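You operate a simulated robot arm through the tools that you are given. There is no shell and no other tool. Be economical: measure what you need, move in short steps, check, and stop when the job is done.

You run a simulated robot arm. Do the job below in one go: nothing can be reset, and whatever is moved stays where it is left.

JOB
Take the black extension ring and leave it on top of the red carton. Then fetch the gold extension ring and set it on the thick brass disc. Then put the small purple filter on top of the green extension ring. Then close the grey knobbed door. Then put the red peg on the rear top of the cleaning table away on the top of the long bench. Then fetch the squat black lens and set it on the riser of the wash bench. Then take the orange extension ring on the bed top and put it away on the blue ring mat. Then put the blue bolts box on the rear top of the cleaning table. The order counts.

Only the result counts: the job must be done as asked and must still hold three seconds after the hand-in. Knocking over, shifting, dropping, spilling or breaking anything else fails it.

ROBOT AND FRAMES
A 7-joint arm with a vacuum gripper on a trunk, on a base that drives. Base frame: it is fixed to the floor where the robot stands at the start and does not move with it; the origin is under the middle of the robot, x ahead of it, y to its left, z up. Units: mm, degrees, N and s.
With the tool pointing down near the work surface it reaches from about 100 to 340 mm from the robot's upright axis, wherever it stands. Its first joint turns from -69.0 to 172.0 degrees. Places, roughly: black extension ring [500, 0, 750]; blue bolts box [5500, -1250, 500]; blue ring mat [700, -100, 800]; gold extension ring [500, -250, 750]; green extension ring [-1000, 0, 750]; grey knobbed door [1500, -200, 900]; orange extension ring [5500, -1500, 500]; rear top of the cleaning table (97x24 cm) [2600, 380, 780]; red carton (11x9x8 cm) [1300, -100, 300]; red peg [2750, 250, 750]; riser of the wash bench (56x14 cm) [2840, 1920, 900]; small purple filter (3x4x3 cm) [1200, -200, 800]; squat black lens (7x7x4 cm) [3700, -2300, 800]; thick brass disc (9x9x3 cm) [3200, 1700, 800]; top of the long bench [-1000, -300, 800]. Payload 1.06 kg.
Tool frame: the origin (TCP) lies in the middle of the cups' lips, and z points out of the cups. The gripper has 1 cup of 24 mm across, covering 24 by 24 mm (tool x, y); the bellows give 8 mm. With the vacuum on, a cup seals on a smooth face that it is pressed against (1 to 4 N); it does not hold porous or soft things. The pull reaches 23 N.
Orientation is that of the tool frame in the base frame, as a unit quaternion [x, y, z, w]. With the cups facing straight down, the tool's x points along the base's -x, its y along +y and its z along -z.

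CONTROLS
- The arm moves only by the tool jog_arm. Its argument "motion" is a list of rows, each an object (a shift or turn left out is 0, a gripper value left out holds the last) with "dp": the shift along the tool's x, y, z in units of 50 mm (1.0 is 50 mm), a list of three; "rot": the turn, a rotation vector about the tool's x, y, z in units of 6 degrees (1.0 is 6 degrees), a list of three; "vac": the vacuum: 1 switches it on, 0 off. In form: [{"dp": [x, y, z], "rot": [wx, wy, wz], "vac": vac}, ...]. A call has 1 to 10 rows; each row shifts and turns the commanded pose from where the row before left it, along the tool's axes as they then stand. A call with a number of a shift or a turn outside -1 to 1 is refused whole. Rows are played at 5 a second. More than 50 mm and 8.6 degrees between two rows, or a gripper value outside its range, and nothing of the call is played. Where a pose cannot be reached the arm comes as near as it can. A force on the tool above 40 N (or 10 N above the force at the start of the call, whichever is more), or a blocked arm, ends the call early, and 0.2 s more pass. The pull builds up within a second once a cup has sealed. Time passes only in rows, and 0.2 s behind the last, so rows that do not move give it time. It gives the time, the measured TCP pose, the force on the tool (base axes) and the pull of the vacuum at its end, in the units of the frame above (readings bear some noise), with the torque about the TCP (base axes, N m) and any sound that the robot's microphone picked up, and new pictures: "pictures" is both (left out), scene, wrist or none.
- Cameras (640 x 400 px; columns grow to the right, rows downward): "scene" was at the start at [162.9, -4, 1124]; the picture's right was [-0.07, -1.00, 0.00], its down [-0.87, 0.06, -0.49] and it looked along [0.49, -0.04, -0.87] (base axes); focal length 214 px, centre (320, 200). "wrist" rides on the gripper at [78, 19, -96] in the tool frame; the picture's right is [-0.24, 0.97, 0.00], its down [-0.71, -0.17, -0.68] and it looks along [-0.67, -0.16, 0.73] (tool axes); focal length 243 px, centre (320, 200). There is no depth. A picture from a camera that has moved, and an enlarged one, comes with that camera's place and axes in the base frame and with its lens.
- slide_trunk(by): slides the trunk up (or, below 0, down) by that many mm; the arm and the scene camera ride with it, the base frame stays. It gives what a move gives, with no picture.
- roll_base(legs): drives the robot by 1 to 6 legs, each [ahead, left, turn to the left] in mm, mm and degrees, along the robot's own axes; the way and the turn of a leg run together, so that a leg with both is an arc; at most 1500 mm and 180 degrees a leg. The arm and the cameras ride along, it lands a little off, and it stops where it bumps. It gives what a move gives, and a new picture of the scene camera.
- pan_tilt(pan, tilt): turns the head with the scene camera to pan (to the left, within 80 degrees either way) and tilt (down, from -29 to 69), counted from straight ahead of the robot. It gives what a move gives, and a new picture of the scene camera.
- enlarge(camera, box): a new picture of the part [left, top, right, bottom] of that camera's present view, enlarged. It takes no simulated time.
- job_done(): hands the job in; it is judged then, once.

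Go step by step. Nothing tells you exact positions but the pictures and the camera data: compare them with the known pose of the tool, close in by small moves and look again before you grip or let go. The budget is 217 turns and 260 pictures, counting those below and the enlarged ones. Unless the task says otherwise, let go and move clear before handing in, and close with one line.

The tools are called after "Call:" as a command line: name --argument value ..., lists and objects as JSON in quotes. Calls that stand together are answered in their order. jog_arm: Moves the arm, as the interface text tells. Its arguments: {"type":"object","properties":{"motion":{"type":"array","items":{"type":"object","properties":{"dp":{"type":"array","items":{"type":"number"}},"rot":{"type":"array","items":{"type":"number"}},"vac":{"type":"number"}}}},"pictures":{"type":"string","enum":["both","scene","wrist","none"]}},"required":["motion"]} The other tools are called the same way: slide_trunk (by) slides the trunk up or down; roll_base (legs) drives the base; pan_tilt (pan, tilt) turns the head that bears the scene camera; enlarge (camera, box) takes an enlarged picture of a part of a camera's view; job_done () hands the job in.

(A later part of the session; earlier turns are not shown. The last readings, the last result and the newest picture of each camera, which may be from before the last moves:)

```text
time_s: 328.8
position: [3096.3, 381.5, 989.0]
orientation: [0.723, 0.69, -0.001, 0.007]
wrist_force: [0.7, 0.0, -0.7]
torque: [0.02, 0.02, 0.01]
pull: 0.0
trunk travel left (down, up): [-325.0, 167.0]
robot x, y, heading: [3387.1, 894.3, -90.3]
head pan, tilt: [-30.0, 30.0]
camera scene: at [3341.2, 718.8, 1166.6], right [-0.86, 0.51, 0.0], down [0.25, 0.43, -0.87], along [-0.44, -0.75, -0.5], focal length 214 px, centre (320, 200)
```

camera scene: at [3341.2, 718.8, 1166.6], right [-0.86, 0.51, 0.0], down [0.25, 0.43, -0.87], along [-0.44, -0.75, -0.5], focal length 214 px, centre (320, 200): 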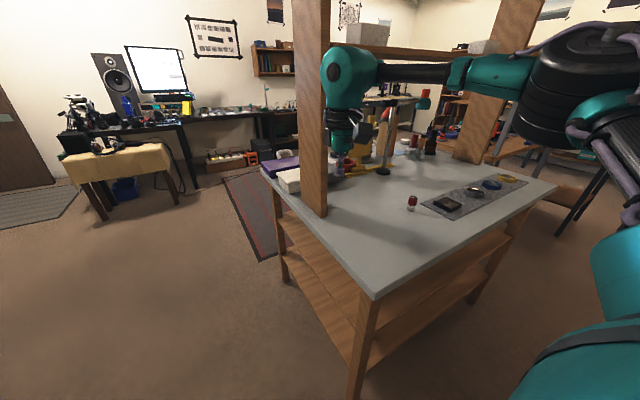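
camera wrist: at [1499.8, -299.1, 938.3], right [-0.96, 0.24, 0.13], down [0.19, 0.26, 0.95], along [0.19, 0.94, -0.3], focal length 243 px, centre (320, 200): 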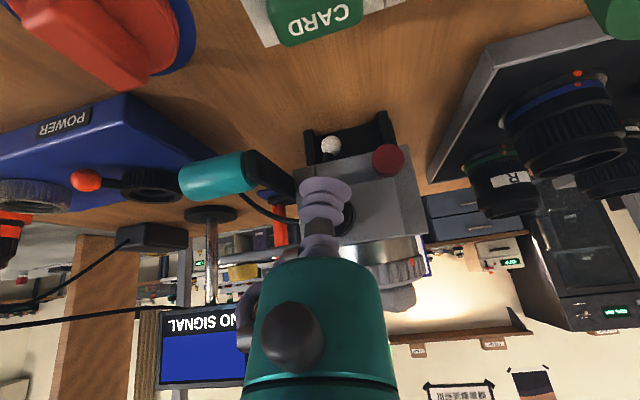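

I see the red peg on the rear strip at about (2763, 342). I enlarge it, then strafe towards it.

Call:
enlarge --camera "scene" --box '[370, 160, 530, 260]'

Call:
roll_base --legs '[[0, -340, 0]]'

Call:
jog_arm --motion '[{}]' --pictures "wrist"

```text
4.00 times, centred on (450, 210) of scene
camera zoom: at [3341.2, 718.8, 1166.6], right [-0.86, 0.51, 0.0], down [0.25, 0.43, -0.87], along [-0.44, -0.75, -0.5], focal length 858 px, centre (-200, 160)
```

zoom: 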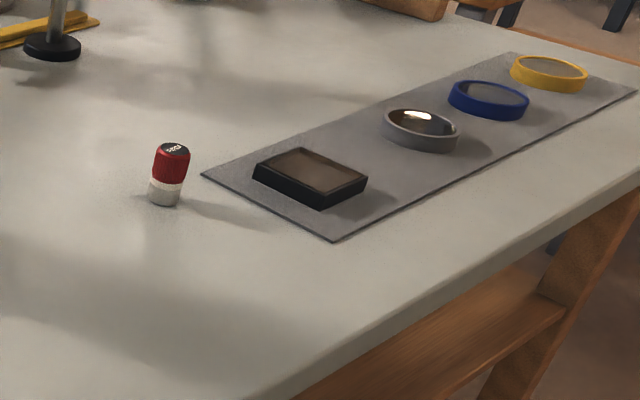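

```text
time_s: 332.3
position: [2755.0, 383.7, 990.5]
orientation: [0.723, 0.691, -0.001, 0.007]
wrist_force: [0.3, -0.1, 0.2]
torque: [-0.02, -0.03, -0.02]
pull: 0.0
trunk travel left (down, up): [-325.0, 167.0]
robot x, y, heading: [3048.2, 895.6, -90.2]
head pan, tilt: [-30.0, 30.0]
camera scene: at [3000.5, 720.9, 1166.6], right [-0.86, 0.51, 0.0], down [0.25, 0.43, -0.87], along [-0.44, -0.75, -0.5], focal length 214 px, centre (320, 200)
```

scene: 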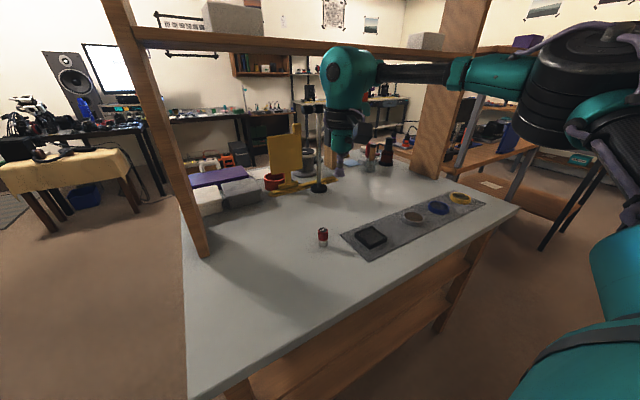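

```text
time_s: 332.7
position: [2756.4, 382.8, 989.6]
orientation: [0.723, 0.691, -0.001, 0.006]
wrist_force: [0.0, 0.3, 0.8]
torque: [-0.01, -0.02, -0.01]
pull: 0.1
trunk travel left (down, up): [-325.0, 167.0]
robot x, y, heading: [3044.1, 893.0, -90.4]
head pan, tilt: [-30.0, 30.0]
camera wrist: at [2777.4, 462.0, 1084.0], right [0.96, -0.28, 0.01], down [-0.21, -0.69, 0.69], along [-0.18, -0.67, -0.72], focal length 243 px, centre (320, 200)
```

wrist: 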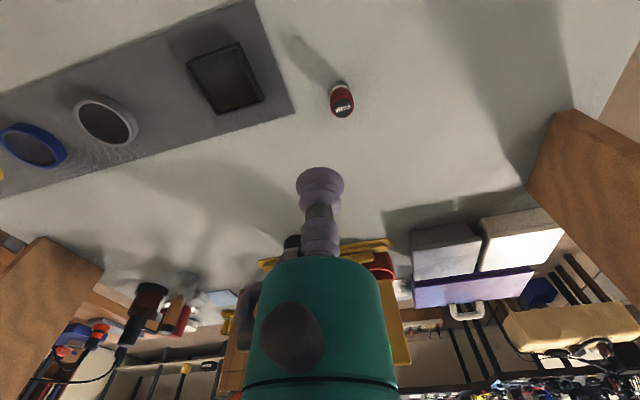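

The peg stands with a ~28 mm flat top, near (2773, 345). I move over it, descend part way and re-measure.

Call:
jog_arm --motion '[{"dp": [-0.74, 0.38, 0]}, {"dp": [0, 0, 0.8]}, {"dp": [0, 0, 0.8]}]' --pictures "wrist"

Call:
enlarge --camera "wrist" --box '[260, 70, 380, 190]'

```text
time_s: 333.5
position: [2773.4, 342.7, 908.7]
orientation: [0.723, 0.691, -0.002, 0.007]
wrist_force: [-0.7, -0.4, 0.5]
torque: [-0.01, -0.03, 0.0]
pull: 0.1
trunk travel left (down, up): [-325.0, 167.0]
robot x, y, heading: [3049.4, 892.5, -90.1]
head pan, tilt: [-30.0, 30.0]
camera wrist: at [2794.5, 421.8, 1004.2], right [0.96, -0.28, 0.01], down [-0.21, -0.69, 0.69], along [-0.18, -0.67, -0.72], focal length 243 px, centre (320, 200)
```

wrist: 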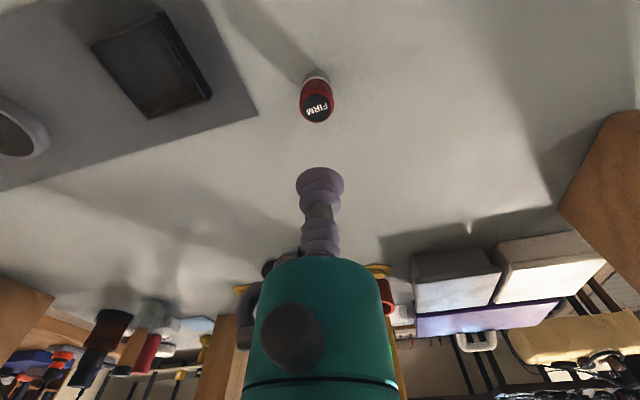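

```text
3.33 times, centred on (320, 130) of wrist
camera zoom: at [2794.5, 421.8, 1004.2], right [0.96, -0.28, 0.01], down [-0.21, -0.69, 0.69], along [-0.18, -0.67, -0.72], focal length 809 px, centre (320, 433)
```

zoom: 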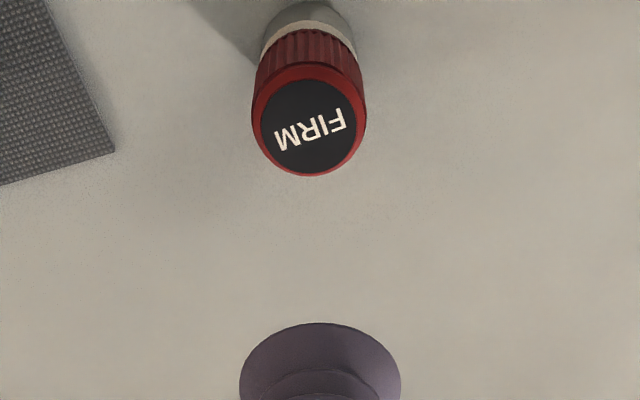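

Call:
jog_arm --motion '[{"dp": [0.06, 0, 0.6]}, {"dp": [0, 0, 0.6]}]' --pictures "wrist"

Call:
enlarge --camera "wrist" --box '[260, 100, 380, 220]'

```text
time_s: 334.1
position: [2773.3, 344.9, 848.5]
orientation: [0.723, 0.691, -0.001, 0.008]
wrist_force: [0.3, 0.1, -0.3]
torque: [0.02, 0.0, -0.03]
pull: 0.1
trunk travel left (down, up): [-325.0, 167.0]
robot x, y, heading: [3046.9, 893.2, -90.3]
head pan, tilt: [-30.0, 30.0]
camera wrist: at [2795.7, 424.5, 944.2], right [0.96, -0.28, 0.01], down [-0.21, -0.69, 0.69], along [-0.19, -0.67, -0.72], focal length 243 px, centre (320, 200)
```

wrist: 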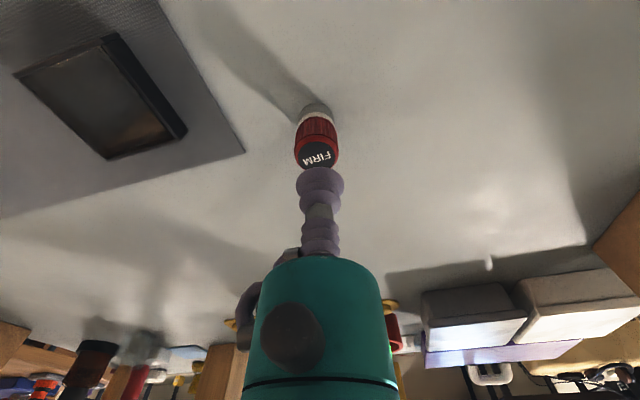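

```text
3.33 times, centred on (320, 160) of wrist
camera zoom: at [2795.7, 424.5, 944.2], right [0.96, -0.28, 0.01], down [-0.21, -0.69, 0.69], along [-0.19, -0.67, -0.72], focal length 809 px, centre (320, 333)
```

zoom: 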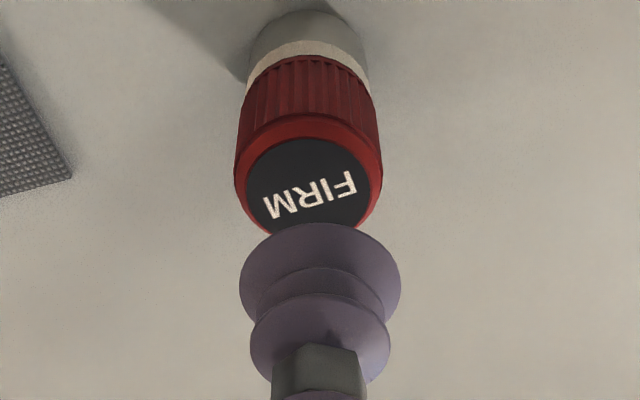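

Call:
jog_arm --motion '[{"dp": [0.06, -0.045, 0.2]}]' --pictures "wrist"

Call:
enlarge --camera "wrist" --box '[260, 100, 380, 220]'

```text
time_s: 334.5
position: [2772.7, 348.5, 840.6]
orientation: [0.723, 0.691, -0.002, 0.007]
wrist_force: [-0.8, -0.8, -0.7]
torque: [0.0, 0.02, 0.04]
pull: 0.0
trunk travel left (down, up): [-325.0, 167.0]
robot x, y, heading: [3044.5, 895.2, -90.2]
head pan, tilt: [-30.0, 30.0]
camera wrist: at [2793.8, 427.5, 934.7], right [0.96, -0.28, 0.01], down [-0.21, -0.69, 0.69], along [-0.18, -0.67, -0.72], focal length 243 px, centre (320, 200)
```

wrist: 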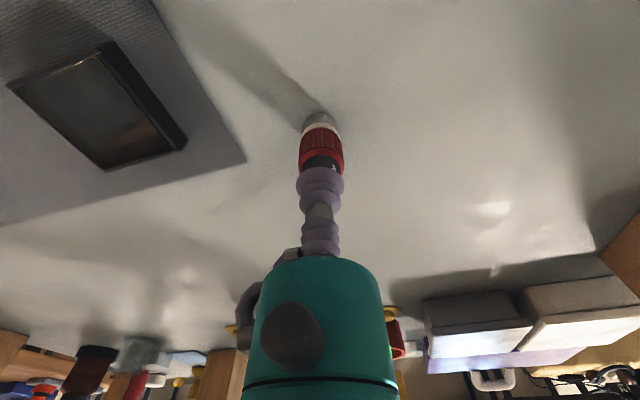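

```text
3.33 times, centred on (320, 160) of wrist
camera zoom: at [2793.8, 427.5, 934.7], right [0.96, -0.28, 0.01], down [-0.21, -0.69, 0.69], along [-0.18, -0.67, -0.72], focal length 809 px, centre (320, 333)
```

zoom: 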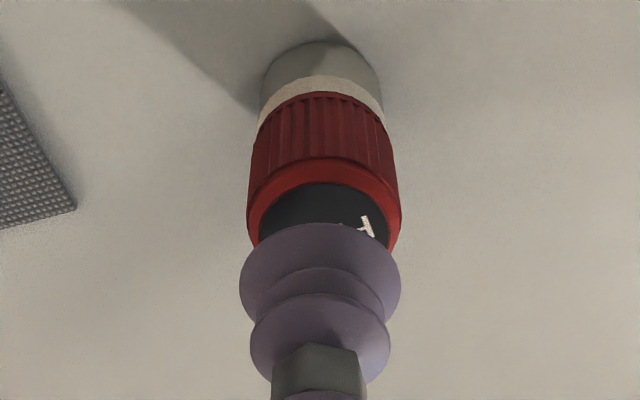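

Aligned now, top at z≈820. I descend gently with vacuum on.

Call:
jog_arm --motion '[{"dp": [0.01, 0.02, 0.24], "vac": 1}, {"dp": [0, 0, 0.06]}, {"dp": [0, 0, 0.06]}, {"dp": [0, 0, 0.04]}, {}, {}]' --pictures "wrist"

```text
time_s: 335.9
position: [2774.1, 349.3, 820.4]
orientation: [0.723, 0.691, -0.003, 0.008]
wrist_force: [-0.9, -5.2, 18.4]
torque: [0.0, 0.1, 0.01]
pull: 22.9
trunk travel left (down, up): [-325.0, 167.0]
robot x, y, heading: [3046.4, 893.7, -90.4]
head pan, tilt: [-30.0, 30.0]
camera wrist: at [2795.9, 428.6, 915.5], right [0.96, -0.28, 0.01], down [-0.21, -0.69, 0.69], along [-0.18, -0.67, -0.72], focal length 243 px, centre (320, 200)
```

wrist: 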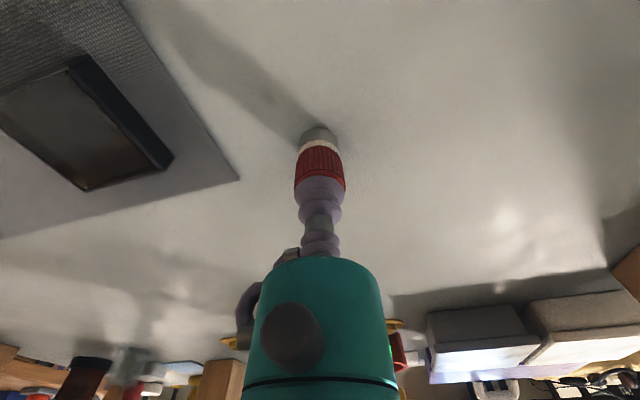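

Peg sealed. I lift and drive west along the north aisle to the long bench.

Call:
jog_arm --motion '[{"dp": [0, 0, -0.5]}, {"dp": [0, 0, -0.9]}, {"dp": [0, 0, -0.9]}, {"dp": [0, 0, -0.9]}]' --pictures "wrist"

Call:
roll_base --legs '[[-120, 0, 0], [0, 0, -89.7], [1000, 0, 0]]'

Call:
pan_tilt --pan 10 --tilt 20

```text
time_s: 336.9
position: [2771.9, 350.1, 980.4]
orientation: [0.723, 0.691, -0.002, 0.007]
wrist_force: [0.8, 0.0, 0.2]
torque: [-0.01, 0.02, -0.01]
pull: 22.7
trunk travel left (down, up): [-325.0, 167.0]
robot x, y, heading: [3042.1, 893.7, -90.3]
head pan, tilt: [-30.0, 30.0]
camera wrist: at [2793.0, 430.3, 1075.6], right [0.96, -0.28, 0.01], down [-0.21, -0.69, 0.69], along [-0.18, -0.67, -0.72], focal length 243 px, centre (320, 200)
```

wrist: 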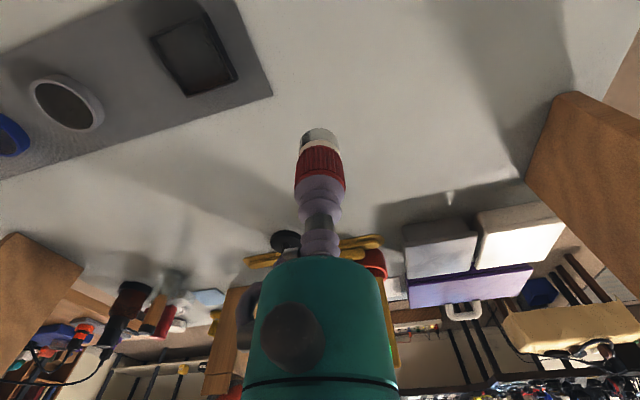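

```text
time_s: 346.8
position: [1493.6, 1268.1, 980.9]
orientation: [1.0, -0.015, -0.006, 0.005]
wrist_force: [-0.1, 0.4, -0.9]
torque: [0.0, -0.01, 0.02]
pull: 22.8
trunk travel left (down, up): [-325.0, 167.0]
robot x, y, heading: [2037.6, 1004.9, -179.5]
head pan, tilt: [-30.0, 30.0]
camera scene: at [1866.6, 1047.2, 1166.6], right [0.49, 0.87, 0.0], down [0.44, -0.25, -0.87], along [-0.75, 0.43, -0.5], focal length 214 px, centre (320, 200)
```

scene: 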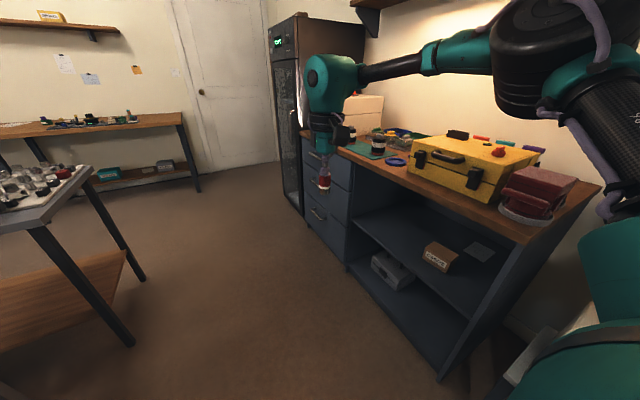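

```text
time_s: 347.8
position: [1493.4, 1269.7, 980.6]
orientation: [1.0, -0.015, -0.007, 0.004]
wrist_force: [-0.2, 0.4, -1.2]
torque: [-0.04, 0.02, 0.01]
pull: 22.7
trunk travel left (down, up): [-325.0, 167.0]
robot x, y, heading: [2039.0, 1003.6, -179.5]
head pan, tilt: [10.0, 20.0]
camera scene: at [1854.0, 985.7, 1182.7], right [-0.18, 0.98, 0.0], down [0.34, 0.06, -0.94], along [-0.92, -0.17, -0.34], focal length 214 px, centre (320, 200)
```

scene: 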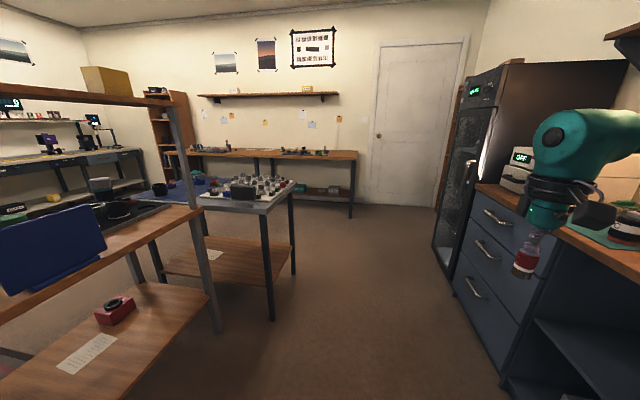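

Aisle is clear. I go on west, then south along the long bench.

Call:
roll_base --legs '[[1500, 0, 0], [560, 0, 0], [0, 1480, 0]]'

Call:
pan_tilt --pan -15 --tilt 35

```text
time_s: 370.9
position: [-568.2, -235.7, 979.6]
orientation: [1.0, -0.013, -0.006, 0.004]
wrist_force: [0.0, 0.4, -0.5]
torque: [0.01, -0.02, 0.0]
pull: 22.7
trunk travel left (down, up): [-325.0, 167.0]
robot x, y, heading: [-16.3, -493.2, -179.1]
head pan, tilt: [10.0, 20.0]
camera scene: at [-206.5, -518.2, 1182.7], right [-0.19, 0.98, 0.0], down [0.34, 0.06, -0.94], along [-0.92, -0.17, -0.34], focal length 214 px, centre (320, 200)
```

scene: 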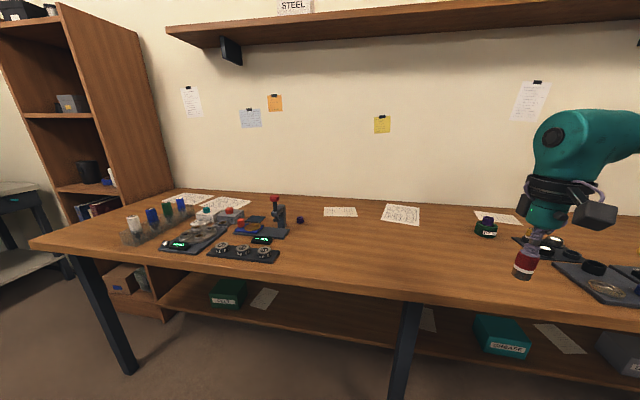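

```text
time_s: 371.8
position: [-567.3, -235.0, 980.2]
orientation: [1.0, -0.012, -0.006, 0.004]
wrist_force: [1.1, -0.4, -0.8]
torque: [0.06, 0.02, 0.01]
pull: 22.7
trunk travel left (down, up): [-325.0, 167.0]
robot x, y, heading: [-22.4, -501.3, -179.4]
head pan, tilt: [-15.0, 35.0]
camera scene: at [-200.4, -479.2, 1158.9], right [0.25, 0.97, 0.0], down [0.56, -0.14, -0.82], along [-0.79, 0.2, -0.57], focal length 214 px, centre (320, 200)
```

scene: 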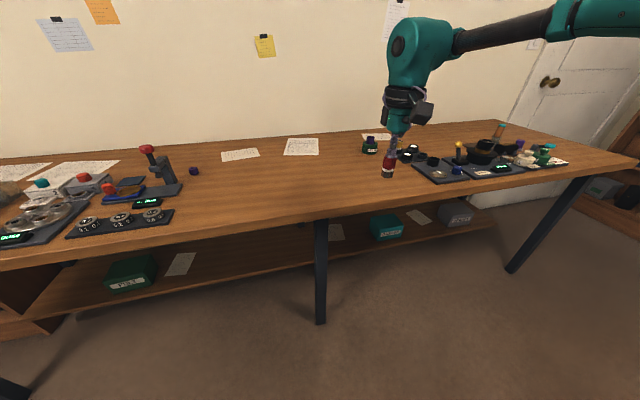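

Clear space ahead at about (-830, -235). I roll in and set the peg down there.

Call:
roll_base --legs '[[265, 0, 0]]'

Call:
jog_arm --motion '[{"dp": [0, 0, 0.8]}, {"dp": [0, 0, 0.8]}]' --pictures "both"

```text
time_s: 373.7
position: [-835.6, -243.0, 980.5]
orientation: [1.0, -0.011, -0.006, 0.003]
wrist_force: [0.4, 0.2, -0.3]
torque: [-0.01, 0.0, 0.0]
pull: 22.8
trunk travel left (down, up): [-325.0, 167.0]
robot x, y, heading: [-288.0, -507.3, -179.1]
head pan, tilt: [-15.0, 35.0]
camera scene: at [-466.7, -483.9, 1158.8], right [0.24, 0.97, 0.0], down [0.56, -0.14, -0.82], along [-0.79, 0.2, -0.57], focal length 214 px, centre (320, 200)
```

scene: 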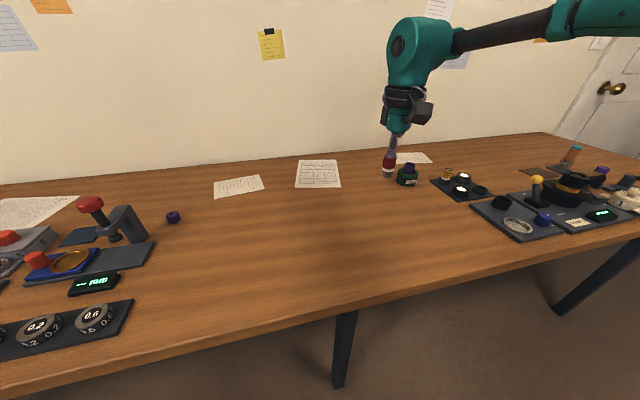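

```text
time_s: 374.3
position: [-836.5, -242.4, 900.1]
orientation: [1.0, -0.012, -0.006, 0.004]
wrist_force: [0.0, 0.1, -0.7]
torque: [0.0, -0.03, 0.0]
pull: 23.3
trunk travel left (down, up): [-325.0, 167.0]
robot x, y, heading: [-282.8, -505.1, -179.0]
head pan, tilt: [-15.0, 35.0]
camera scene: at [-466.5, -483.8, 1158.8], right [0.24, 0.97, 0.0], down [0.56, -0.14, -0.82], along [-0.79, 0.2, -0.57], focal length 214 px, centre (320, 200)
camera wrist: at [-757.8, -262.3, 995.3], right [-0.26, -0.97, 0.01], down [-0.7, 0.19, 0.69], along [-0.67, 0.17, -0.72], focal length 243 px, centre (320, 200)
```

scene: 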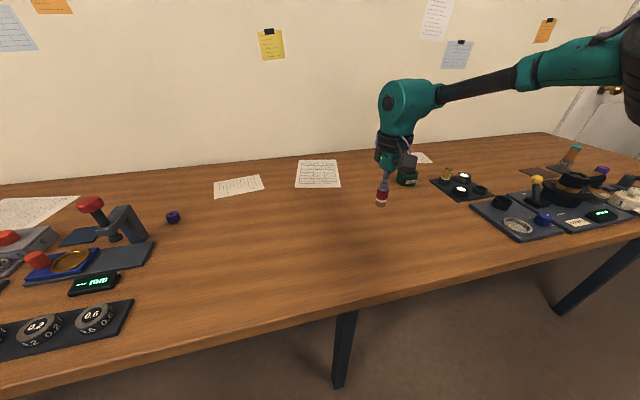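
wrist: 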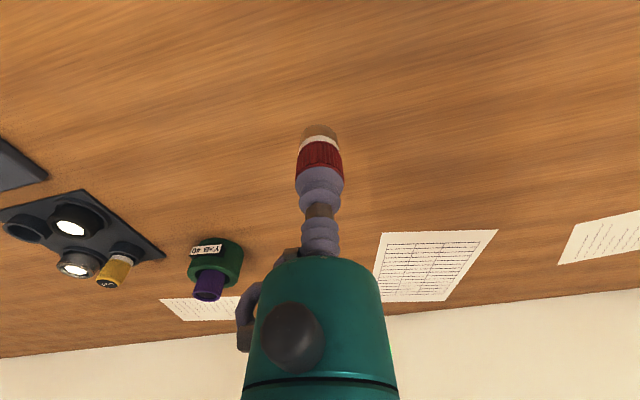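

Call:
jog_arm --motion '[{"dp": [0, 0, 0.6]}, {"dp": [0, 0, 0.1]}, {"dp": [0, 0, 0.06]}, {"dp": [0, 0, 0.06]}, {"dp": [0, 0, 0.06]}]' --pictures "wrist"

```text
time_s: 375.5
position: [-836.4, -243.6, 855.9]
orientation: [1.0, -0.011, -0.006, 0.005]
wrist_force: [0.5, -0.4, -0.6]
torque: [0.0, -0.01, -0.01]
pull: 23.0
trunk travel left (down, up): [-325.0, 167.0]
robot x, y, heading: [-283.8, -506.5, -179.3]
head pan, tilt: [-15.0, 35.0]
camera wrist: at [-758.1, -263.0, 951.4], right [-0.26, -0.97, 0.01], down [-0.7, 0.19, 0.69], along [-0.67, 0.17, -0.72], focal length 243 px, centre (320, 200)
```

wrist: 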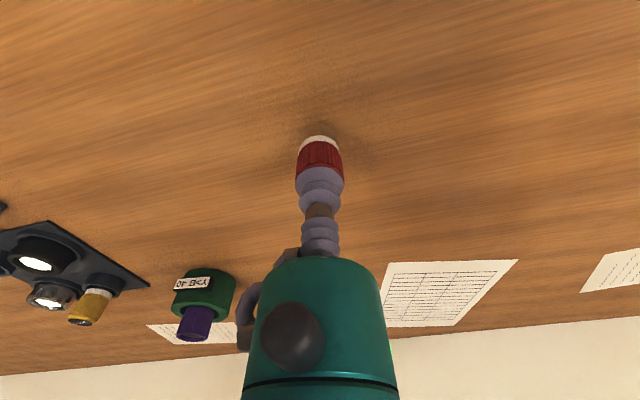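

Call:
jog_arm --motion '[{"dp": [0, 0, 0.06]}, {"dp": [0, 0, 0.06]}, {"dp": [0, 0, 0.06]}, {"dp": [0, 0, 0.05]}]' --pictures "none"

```text
time_s: 376.5
position: [-836.3, -244.8, 847.4]
orientation: [1.0, -0.01, -0.009, 0.005]
wrist_force: [-0.8, 1.5, 16.6]
torque: [0.05, -0.08, 0.03]
pull: 23.7
trunk travel left (down, up): [-325.0, 167.0]
robot x, y, heading: [-289.0, -503.2, -178.9]
head pan, tilt: [-15.0, 35.0]
```

In contact. Release and rise.

Call:
jog_arm --motion '[{"dp": [0, 0, -0.04]}, {"vac": 0}, {}, {}, {"dp": [0, 0, -0.2]}, {"dp": [0, 0, -0.8]}, {"dp": [0, 0, -0.9]}, {"dp": [0, 0, -0.8]}]' --pictures "wrist"

```text
time_s: 378.3
position: [-833.2, -242.5, 982.2]
orientation: [1.0, -0.01, -0.006, 0.004]
wrist_force: [-0.2, -0.2, -0.1]
torque: [-0.01, -0.03, -0.03]
pull: 0.1
trunk travel left (down, up): [-325.0, 167.0]
robot x, y, heading: [-287.3, -502.9, -178.9]
head pan, tilt: [-15.0, 35.0]
camera wrist: at [-755.0, -262.2, 1076.8], right [-0.26, -0.97, 0.01], down [-0.7, 0.19, 0.69], along [-0.67, 0.17, -0.72], focal length 243 px, centre (320, 200)
```

wrist: 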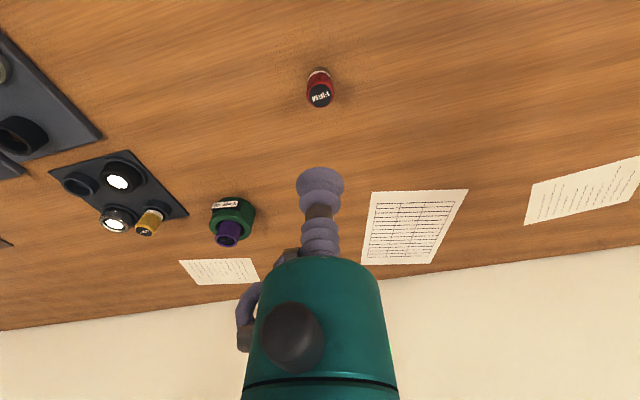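

The peg stands on the long bench. Next the squat black lens on the desk at (3700, -2300): I drive east facing the right wall.

Call:
roll_base --legs '[[-280, 0, 0], [0, 430, 0], [0, 0, 89], [0, 1500, 0], [0, 1400, 0]]'

Call:
pan_tilt --pan 30 --tilt 20

```text
time_s: 412.9
position: [2633.8, -1480.7, 980.8]
orientation: [0.721, 0.693, -0.002, 0.007]
wrist_force: [-0.4, -0.7, -0.6]
torque: [0.0, 0.0, -0.01]
pull: 0.1
trunk travel left (down, up): [-325.0, 167.0]
robot x, y, heading: [2905.0, -939.6, -89.9]
head pan, tilt: [-15.0, 35.0]
camera scene: at [2883.3, -1117.6, 1158.9], right [-0.97, 0.26, 0.0], down [0.15, 0.55, -0.82], along [-0.21, -0.79, -0.57], focal length 214 px, centre (320, 200)
```

scene: 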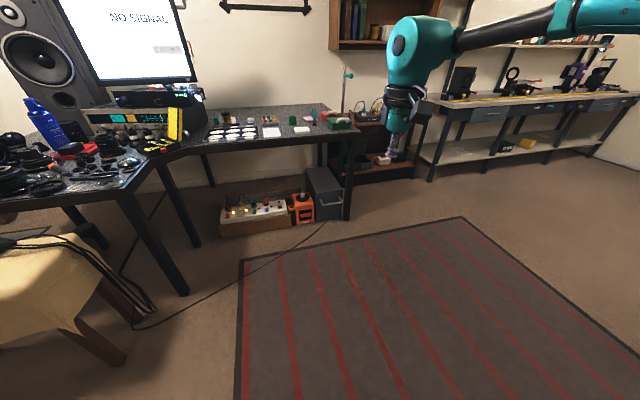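

```text
time_s: 414.0
position: [2633.6, -1480.5, 981.3]
orientation: [0.721, 0.693, -0.001, 0.007]
wrist_force: [-0.2, -0.1, 0.2]
torque: [0.01, -0.01, 0.04]
pull: 0.2
trunk travel left (down, up): [-325.0, 167.0]
robot x, y, heading: [2908.3, -937.7, -89.8]
head pan, tilt: [30.0, 20.0]
camera scene: at [2952.5, -1113.2, 1182.7], right [-0.87, -0.5, 0.0], down [-0.17, 0.3, -0.94], along [0.47, -0.81, -0.34], focal length 214 px, centre (320, 200)
```

scene: 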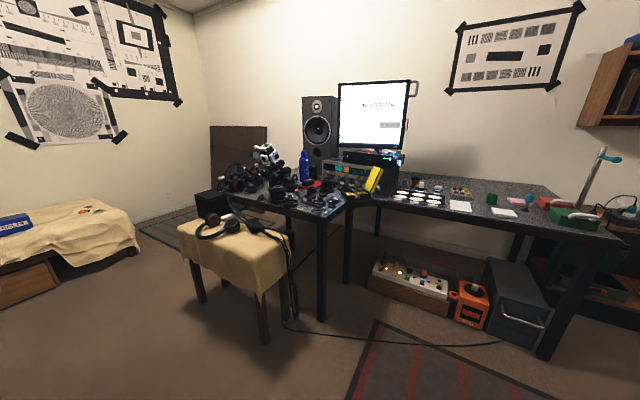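

Call:
enlarge --camera "scene" --box '[210, 130, 390, 230]'

Call:
enlarge --camera "scene" --box '[380, 170, 620, 250]'

```text
3.56 times, centred on (300, 180) of scene
camera zoom: at [2952.5, -1113.2, 1182.7], right [-0.87, -0.5, 0.0], down [-0.17, 0.3, -0.94], along [0.47, -0.81, -0.34], focal length 763 px, centre (391, 271)
```

zoom: 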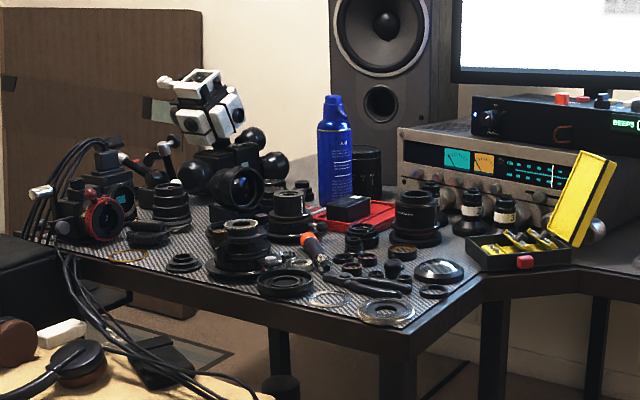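

```text
2.67 times, centred on (500, 210) of scene
camera zoom: at [2952.5, -1113.2, 1182.7], right [-0.87, -0.5, 0.0], down [-0.17, 0.3, -0.94], along [0.47, -0.81, -0.34], focal length 572 px, centre (-160, 173)
```

zoom: 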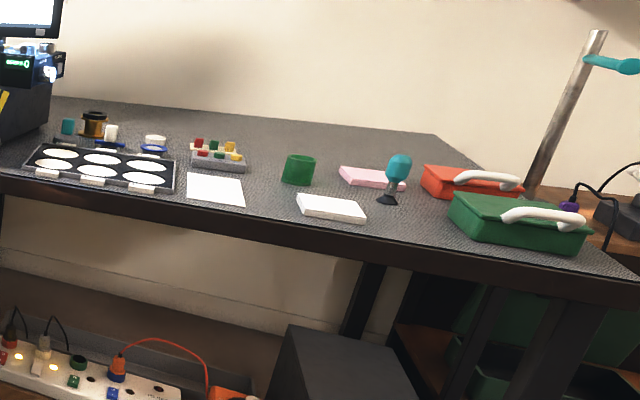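

The desk corner is crowded with lenses; I need a closer look. I drive nearer and turn towards it.

Call:
roll_base --legs '[[350, 250, 0], [0, 0, 30]]'

Call:
pan_tilt --pan 15 --tilt 30

Call:
enlarge --camera "scene" --box '[180, 100, 420, 250]'

```text
time_s: 418.3
position: [3193.8, -1896.1, 981.8]
orientation: [0.517, 0.856, 0.001, 0.008]
wrist_force: [0.2, -0.5, 1.3]
torque: [-0.01, 0.02, 0.0]
pull: 0.0
trunk travel left (down, up): [-325.0, 167.0]
robot x, y, heading: [3157.1, -1286.7, -60.0]
head pan, tilt: [30.0, 20.0]
camera scene: at [3286.3, -1418.0, 1182.7], right [-0.5, -0.87, 0.0], down [-0.3, 0.17, -0.94], along [0.81, -0.47, -0.34], focal length 214 px, centre (320, 200)
```

scene: 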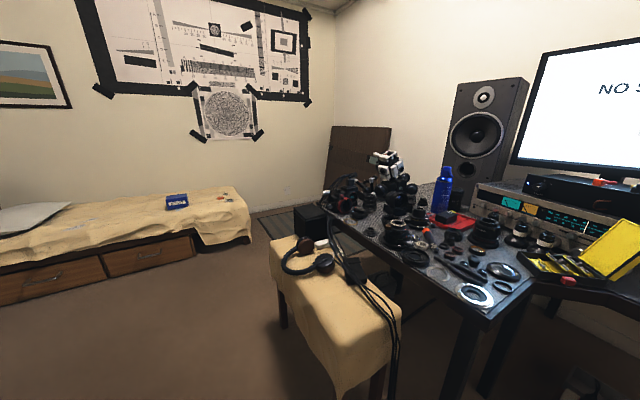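

```text
time_s: 419.1
position: [3193.2, -1896.1, 981.8]
orientation: [0.517, 0.856, 0.001, 0.008]
wrist_force: [0.9, -0.4, -0.1]
torque: [0.0, 0.0, -0.02]
pull: 0.1
trunk travel left (down, up): [-325.0, 167.0]
robot x, y, heading: [3157.7, -1288.7, -60.0]
head pan, tilt: [15.0, 30.0]
camera scene: at [3269.7, -1435.3, 1166.7], right [-0.71, -0.71, 0.0], down [-0.35, 0.35, -0.87], along [0.61, -0.61, -0.5], focal length 214 px, centre (320, 200)
```

scene: 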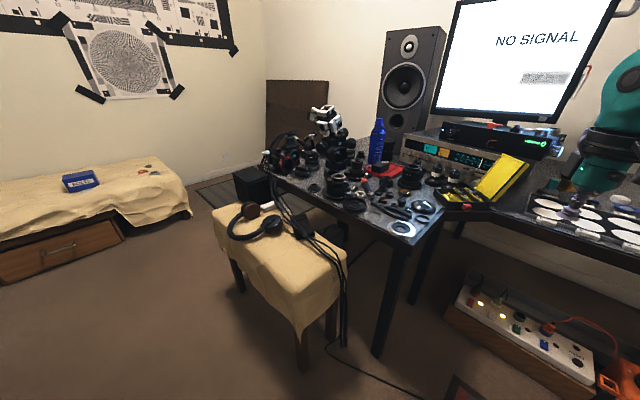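

```text
2.67 times, centred on (300, 175) of scene
camera zoom: at [3269.7, -1435.3, 1166.7], right [-0.71, -0.71, 0.0], down [-0.35, 0.35, -0.87], along [0.61, -0.61, -0.5], focal length 572 px, centre (373, 267)
```

zoom: 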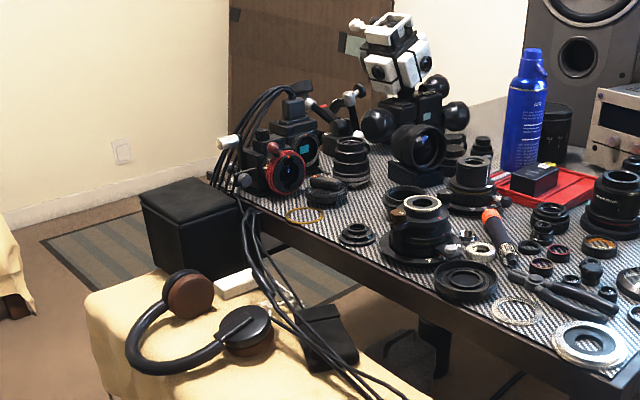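

Call:
enlarge --camera "scene" --box '[340, 140, 440, 210]'

Call:
pan_tilt --pan 0 --tilt 30

```text
5.71 times, centred on (390, 175) of scene
camera zoom: at [3269.7, -1435.3, 1166.7], right [-0.71, -0.71, 0.0], down [-0.35, 0.35, -0.87], along [0.61, -0.61, -0.5], focal length 1226 px, centre (-80, 343)
```

zoom: 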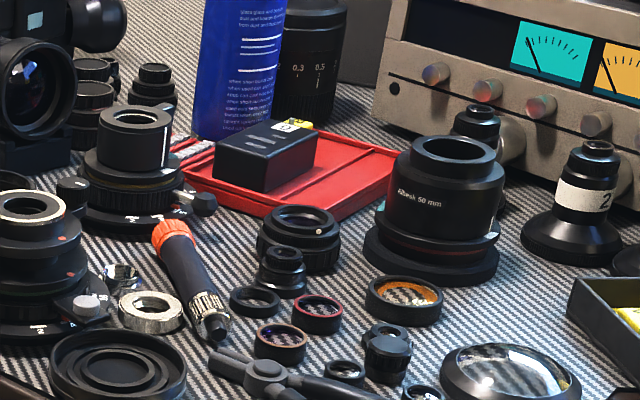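

```text
time_s: 419.9
position: [3193.2, -1895.3, 981.5]
orientation: [0.517, 0.856, 0.001, 0.007]
wrist_force: [-0.2, 0.4, 0.3]
torque: [0.0, -0.03, 0.01]
pull: 0.1
trunk travel left (down, up): [-325.0, 167.0]
robot x, y, heading: [3157.1, -1289.9, -60.0]
head pan, tilt: [0.0, 30.0]
camera scene: at [3250.9, -1449.7, 1166.7], right [-0.87, -0.5, 0.0], down [-0.25, 0.43, -0.87], along [0.43, -0.75, -0.5], focal length 214 px, centre (320, 200)
```

scene: 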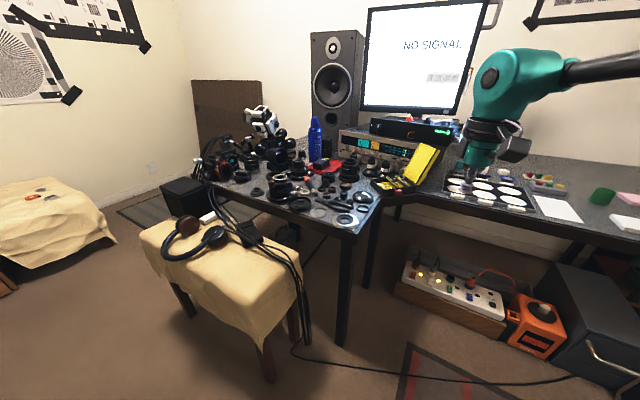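

Several candidates. I raise the trunk for a better overhead view and move closer.

Call:
slide_trunk --by 160

Call:
roll_base --legs '[[200, 100, 0]]'

Call:
pan_tilt --pan 10 --tilt 45

Call:
enlarge --camera "scene" --box '[240, 60, 400, 160]'

```text
time_s: 421.7
position: [3190.9, -1889.9, 1162.2]
orientation: [0.517, 0.856, -0.009, 0.025]
wrist_force: [-0.5, 0.2, 0.5]
torque: [0.0, 0.01, 0.05]
pull: 0.0
trunk travel left (down, up): [-485.0, 7.0]
robot x, y, heading: [3154.5, -1285.6, -59.9]
head pan, tilt: [0.0, 30.0]
```

```text
time_s: 423.4
position: [3375.0, -2011.5, 1162.0]
orientation: [0.518, 0.855, -0.009, 0.026]
wrist_force: [0.1, 0.7, 0.8]
torque: [-0.02, 0.01, -0.01]
pull: 0.1
trunk travel left (down, up): [-485.0, 7.0]
robot x, y, heading: [3342.8, -1406.2, -60.1]
head pan, tilt: [0.0, 30.0]
camera scene: at [3392.6, -1495.9, 1342.0], right [-0.87, -0.5, 0.0], down [-0.25, 0.43, -0.87], along [0.43, -0.75, -0.5], focal length 214 px, centre (320, 200)
```

scene: 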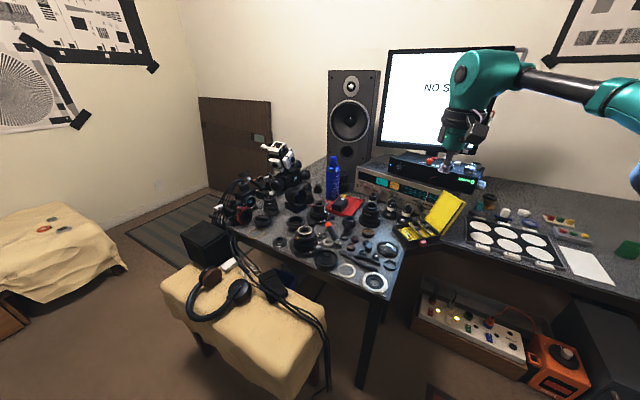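

```text
time_s: 424.2
position: [3373.9, -2011.5, 1161.4]
orientation: [0.518, 0.855, -0.009, 0.025]
wrist_force: [0.8, -0.3, -0.5]
torque: [0.03, 0.04, 0.03]
pull: 0.0
trunk travel left (down, up): [-485.0, 7.0]
robot x, y, heading: [3341.6, -1411.8, -60.2]
head pan, tilt: [10.0, 45.0]
camera scene: at [3399.0, -1479.5, 1319.5], right [-0.77, -0.64, 0.0], down [-0.45, 0.54, -0.71], along [0.45, -0.54, -0.71], focal length 214 px, centre (320, 200)
```

scene: 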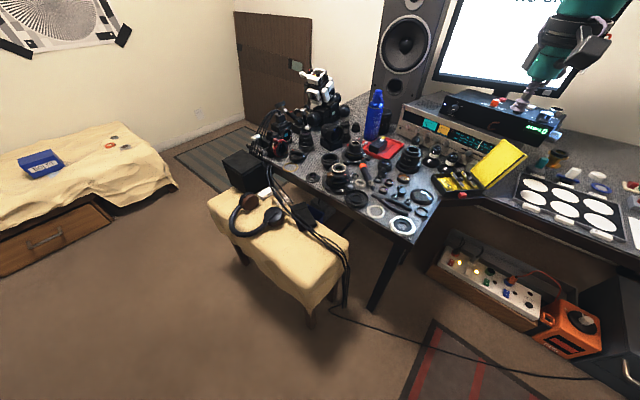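

```text
4.00 times, centred on (320, 110) of scene
camera zoom: at [3399.0, -1479.5, 1319.5], right [-0.77, -0.64, 0.0], down [-0.45, 0.54, -0.71], along [0.45, -0.54, -0.71], focal length 858 px, centre (320, 560)
```

zoom: 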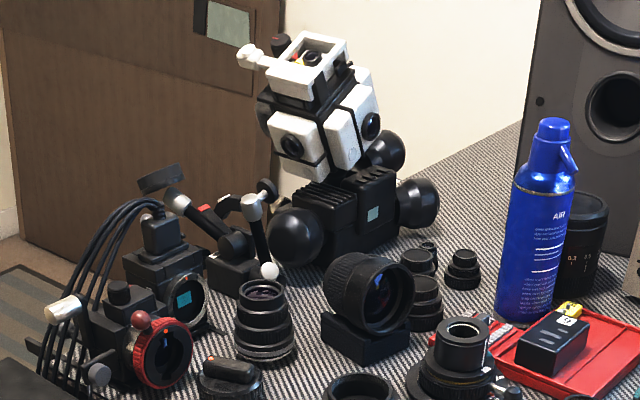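

Call:
enlarge --camera "scene" --box '[290, 130, 450, 240]'

```text
3.64 times, centred on (370, 185) of scene
camera zoom: at [3399.0, -1479.5, 1319.5], right [-0.77, -0.64, 0.0], down [-0.45, 0.54, -0.71], along [0.45, -0.54, -0.71], focal length 780 px, centre (138, 254)
```

zoom: 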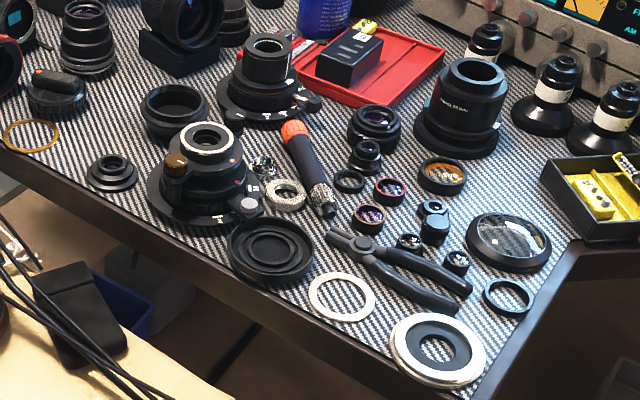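

I judge the squat lens to be the black one at about (3650, -2190). I reposition (heading -30°) to bring the wrist camera over it.

Call:
roll_base --legs '[[0, 0, 30], [130, -255, 0]]'

Call:
jog_arm --motion '[{}]' --pictures "wrist"

```text
time_s: 428.5
position: [3652.2, -2201.4, 1162.3]
orientation: [0.28, 0.96, -0.003, 0.027]
wrist_force: [0.1, 0.0, 0.1]
torque: [-0.01, -0.01, 0.0]
pull: 0.0
trunk travel left (down, up): [-485.0, 7.0]
robot x, y, heading: [3325.7, -1694.6, -30.2]
head pan, tilt: [10.0, 45.0]
camera scene: at [3410.1, -1726.7, 1319.5], right [-0.35, -0.94, 0.0], down [-0.66, 0.25, -0.71], along [0.66, -0.25, -0.71], focal length 214 px, centre (320, 200)
```

scene: 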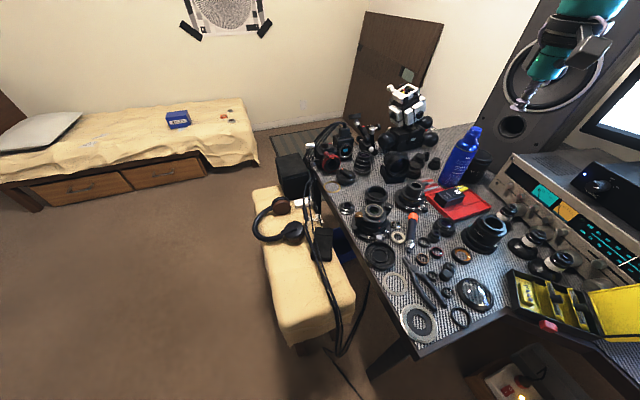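

```text
time_s: 428.9
position: [3651.5, -2200.1, 1162.3]
orientation: [0.281, 0.959, -0.002, 0.027]
wrist_force: [-0.3, 0.6, 1.1]
torque: [-0.01, 0.02, 0.0]
pull: 0.1
trunk travel left (down, up): [-485.0, 7.0]
robot x, y, heading: [3325.1, -1698.1, -30.2]
head pan, tilt: [10.0, 45.0]
camera wrist: at [3591.6, -2139.9, 1254.0], right [0.72, 0.69, 0.02], down [0.47, -0.51, 0.72], along [0.51, -0.51, -0.69], focal length 243 px, centre (320, 200)
```

wrist: 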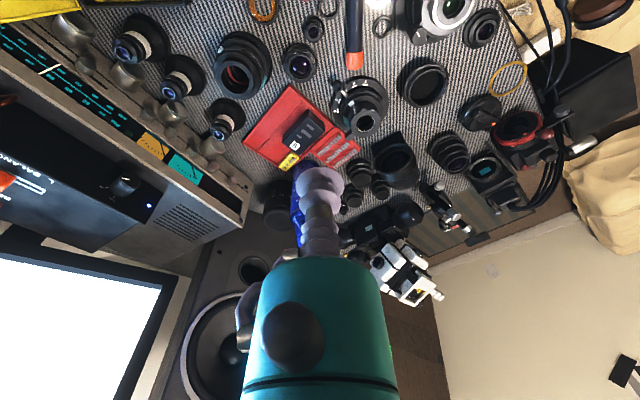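

The wrist view puts the lens at (3664, -2252), matching the given place. I lower the trunk back, level the tool and re-measure.

Call:
slide_trunk --by -160

Call:
jog_arm --motion '[{}]' --pictures "wrist"

Call:
enlarge --camera "wrist" --box '[220, 20, 420, 220]'

```text
time_s: 430.7
position: [3651.5, -2199.3, 1003.3]
orientation: [0.28, 0.96, -0.003, 0.027]
wrist_force: [0.6, -0.5, 0.5]
torque: [-0.02, 0.01, -0.03]
pull: 0.0
trunk travel left (down, up): [-325.0, 167.0]
robot x, y, heading: [3325.0, -1693.8, -30.3]
head pan, tilt: [10.0, 45.0]
```

```text
time_s: 431.1
position: [3652.6, -2199.2, 1002.6]
orientation: [0.28, 0.959, -0.002, 0.027]
wrist_force: [0.6, 0.5, -0.4]
torque: [0.01, 0.0, 0.0]
pull: 0.1
trunk travel left (down, up): [-325.0, 167.0]
robot x, y, heading: [3325.4, -1694.5, -30.6]
head pan, tilt: [10.0, 45.0]
camera wrist: at [3591.7, -2139.8, 1094.0], right [0.72, 0.69, 0.02], down [0.47, -0.51, 0.72], along [0.51, -0.51, -0.69], focal length 243 px, centre (320, 200)
```

wrist: 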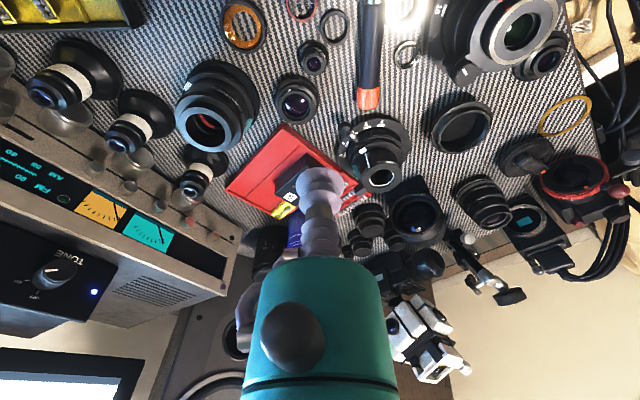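

```text
2.00 times, centred on (320, 120) of wrist
camera zoom: at [3591.7, -2139.8, 1094.0], right [0.72, 0.69, 0.02], down [0.47, -0.51, 0.72], along [0.51, -0.51, -0.69], focal length 485 px, centre (320, 360)
```

zoom: 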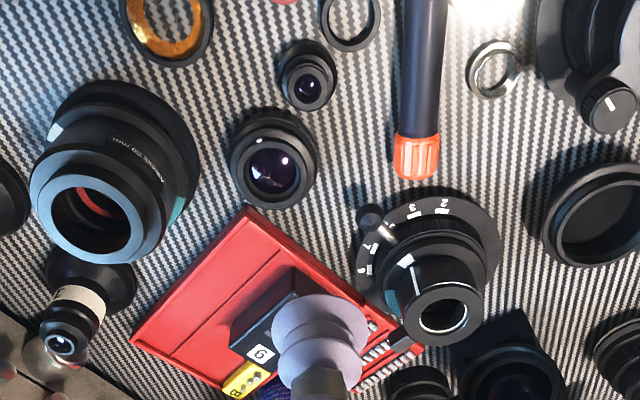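

The blue can is well clear (≈240 mm away). I level, move over the lens at (3667, -2250) and descend to z≈880.

Call:
jog_arm --motion '[{"rot": [0.11, 0.51, 0]}, {"dp": [-0.39, -0.36, 0]}, {"dp": [-0.39, -0.36, 0]}, {"dp": [0, 0, 0.8]}, {"dp": [0, 0, 0.8]}, {"dp": [0, 0, 0.8]}]' --pictures "wrist"

Call:
enlarge --camera "wrist" --box '[220, 60, 420, 200]'

```text
time_s: 432.5
position: [3663.9, -2241.7, 883.1]
orientation: [0.281, 0.96, -0.001, -0.001]
wrist_force: [0.1, 0.3, -0.6]
torque: [0.01, -0.01, -0.03]
pull: 0.0
out of reach, approached as far as the arm can: row 3
trunk travel left (down, up): [-325.0, 167.0]
robot x, y, heading: [3322.0, -1691.8, -30.2]
head pan, tilt: [10.0, 45.0]
camera wrist: at [3607.4, -2183.3, 977.9], right [0.72, 0.69, 0.0], down [0.5, -0.53, 0.68], along [0.47, -0.49, -0.73], focal length 243 px, centre (320, 200)
```

wrist: 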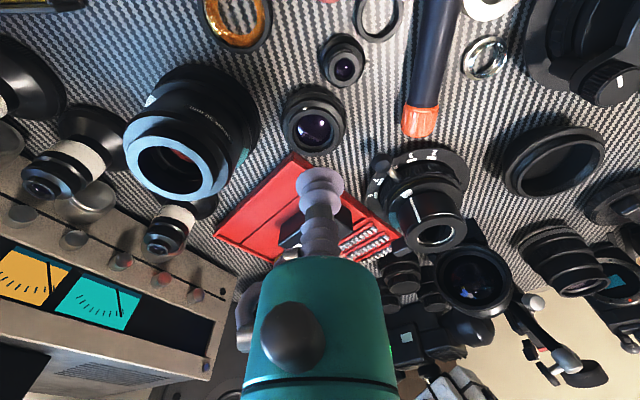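

```text
2.86 times, centred on (320, 130) of wrist
camera zoom: at [3607.4, -2183.3, 977.9], right [0.72, 0.69, 0.0], down [0.5, -0.53, 0.68], along [0.47, -0.49, -0.73], focal length 693 px, centre (320, 400)
```

zoom: 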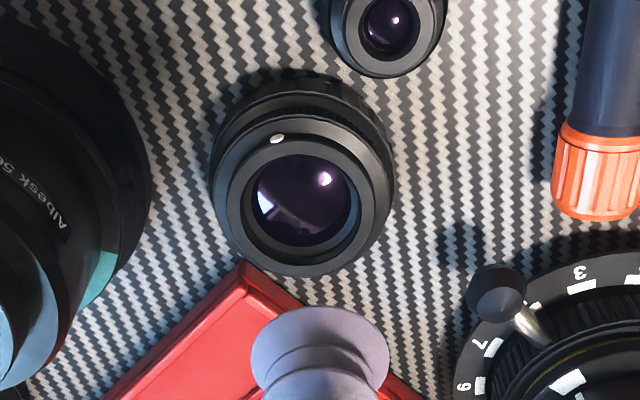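

At reach limit here; I roll 50 mm closer, re-centre and go a bit lower for another sight.

Call:
roll_base --legs '[[50, 0, 0]]'

Call:
jog_arm --motion '[{"dp": [0.76, -0.18, 0]}, {"dp": [0, 0, 0.6]}]' --pictures "wrist"

Call:
enlarge --camera "wrist" --box '[220, 60, 420, 200]'

```text
time_s: 433.4
position: [3707.2, -2267.3, 882.6]
orientation: [0.28, 0.96, 0.0, -0.001]
wrist_force: [-0.1, 0.3, -0.4]
torque: [0.01, 0.01, 0.01]
pull: 0.1
trunk travel left (down, up): [-325.0, 167.0]
robot x, y, heading: [3366.5, -1718.5, -30.4]
head pan, tilt: [10.0, 45.0]
camera scene: at [3528.3, -1795.7, 1143.9], right [-0.35, -0.94, 0.0], down [-0.66, 0.25, -0.71], along [0.66, -0.25, -0.71], focal length 214 px, centre (320, 200)
```

scene: 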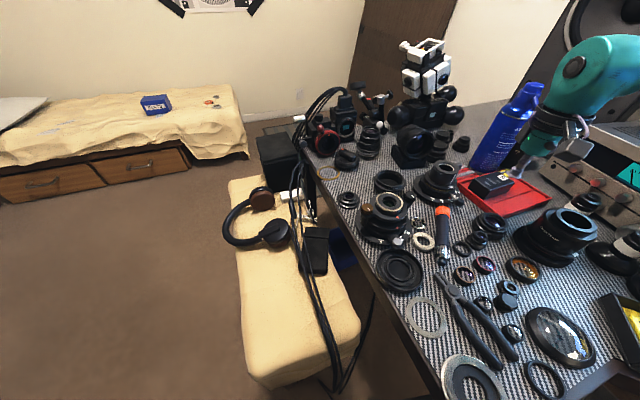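

```text
time_s: 434.0
position: [3670.5, -2252.8, 853.3]
orientation: [0.281, 0.96, -0.001, 0.001]
wrist_force: [-0.2, -0.1, 0.2]
torque: [0.01, -0.03, -0.01]
pull: 0.1
trunk travel left (down, up): [-325.0, 167.0]
robot x, y, heading: [3370.4, -1719.0, -30.5]
head pan, tilt: [10.0, 45.0]
camera wrist: at [3613.6, -2195.2, 948.6], right [0.72, 0.69, 0.0], down [0.5, -0.53, 0.68], along [0.47, -0.49, -0.73], focal length 243 px, centre (320, 200)
```

wrist: 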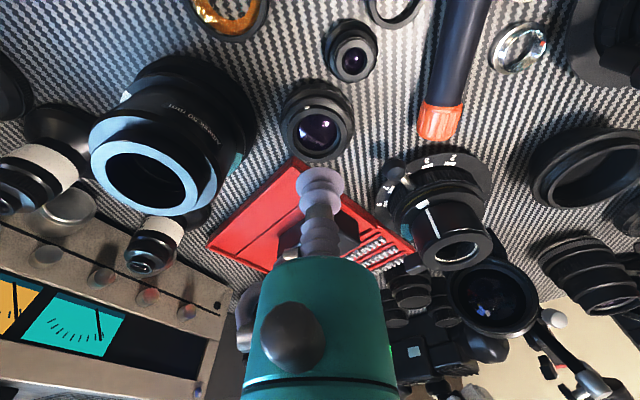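

```text
2.86 times, centred on (320, 130) of wrist
camera zoom: at [3613.6, -2195.2, 948.6], right [0.72, 0.69, 0.0], down [0.5, -0.53, 0.68], along [0.47, -0.49, -0.73], focal length 693 px, centre (320, 400)
```

zoom: 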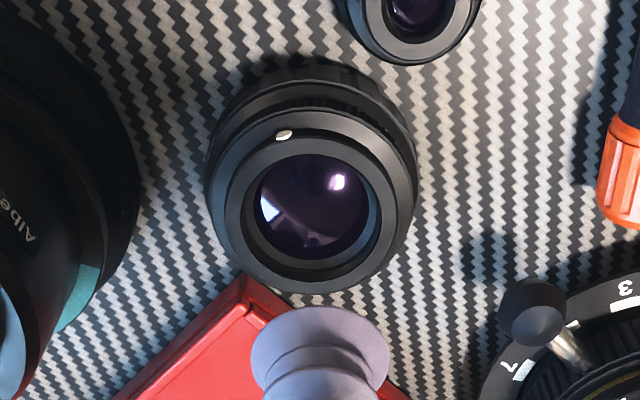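

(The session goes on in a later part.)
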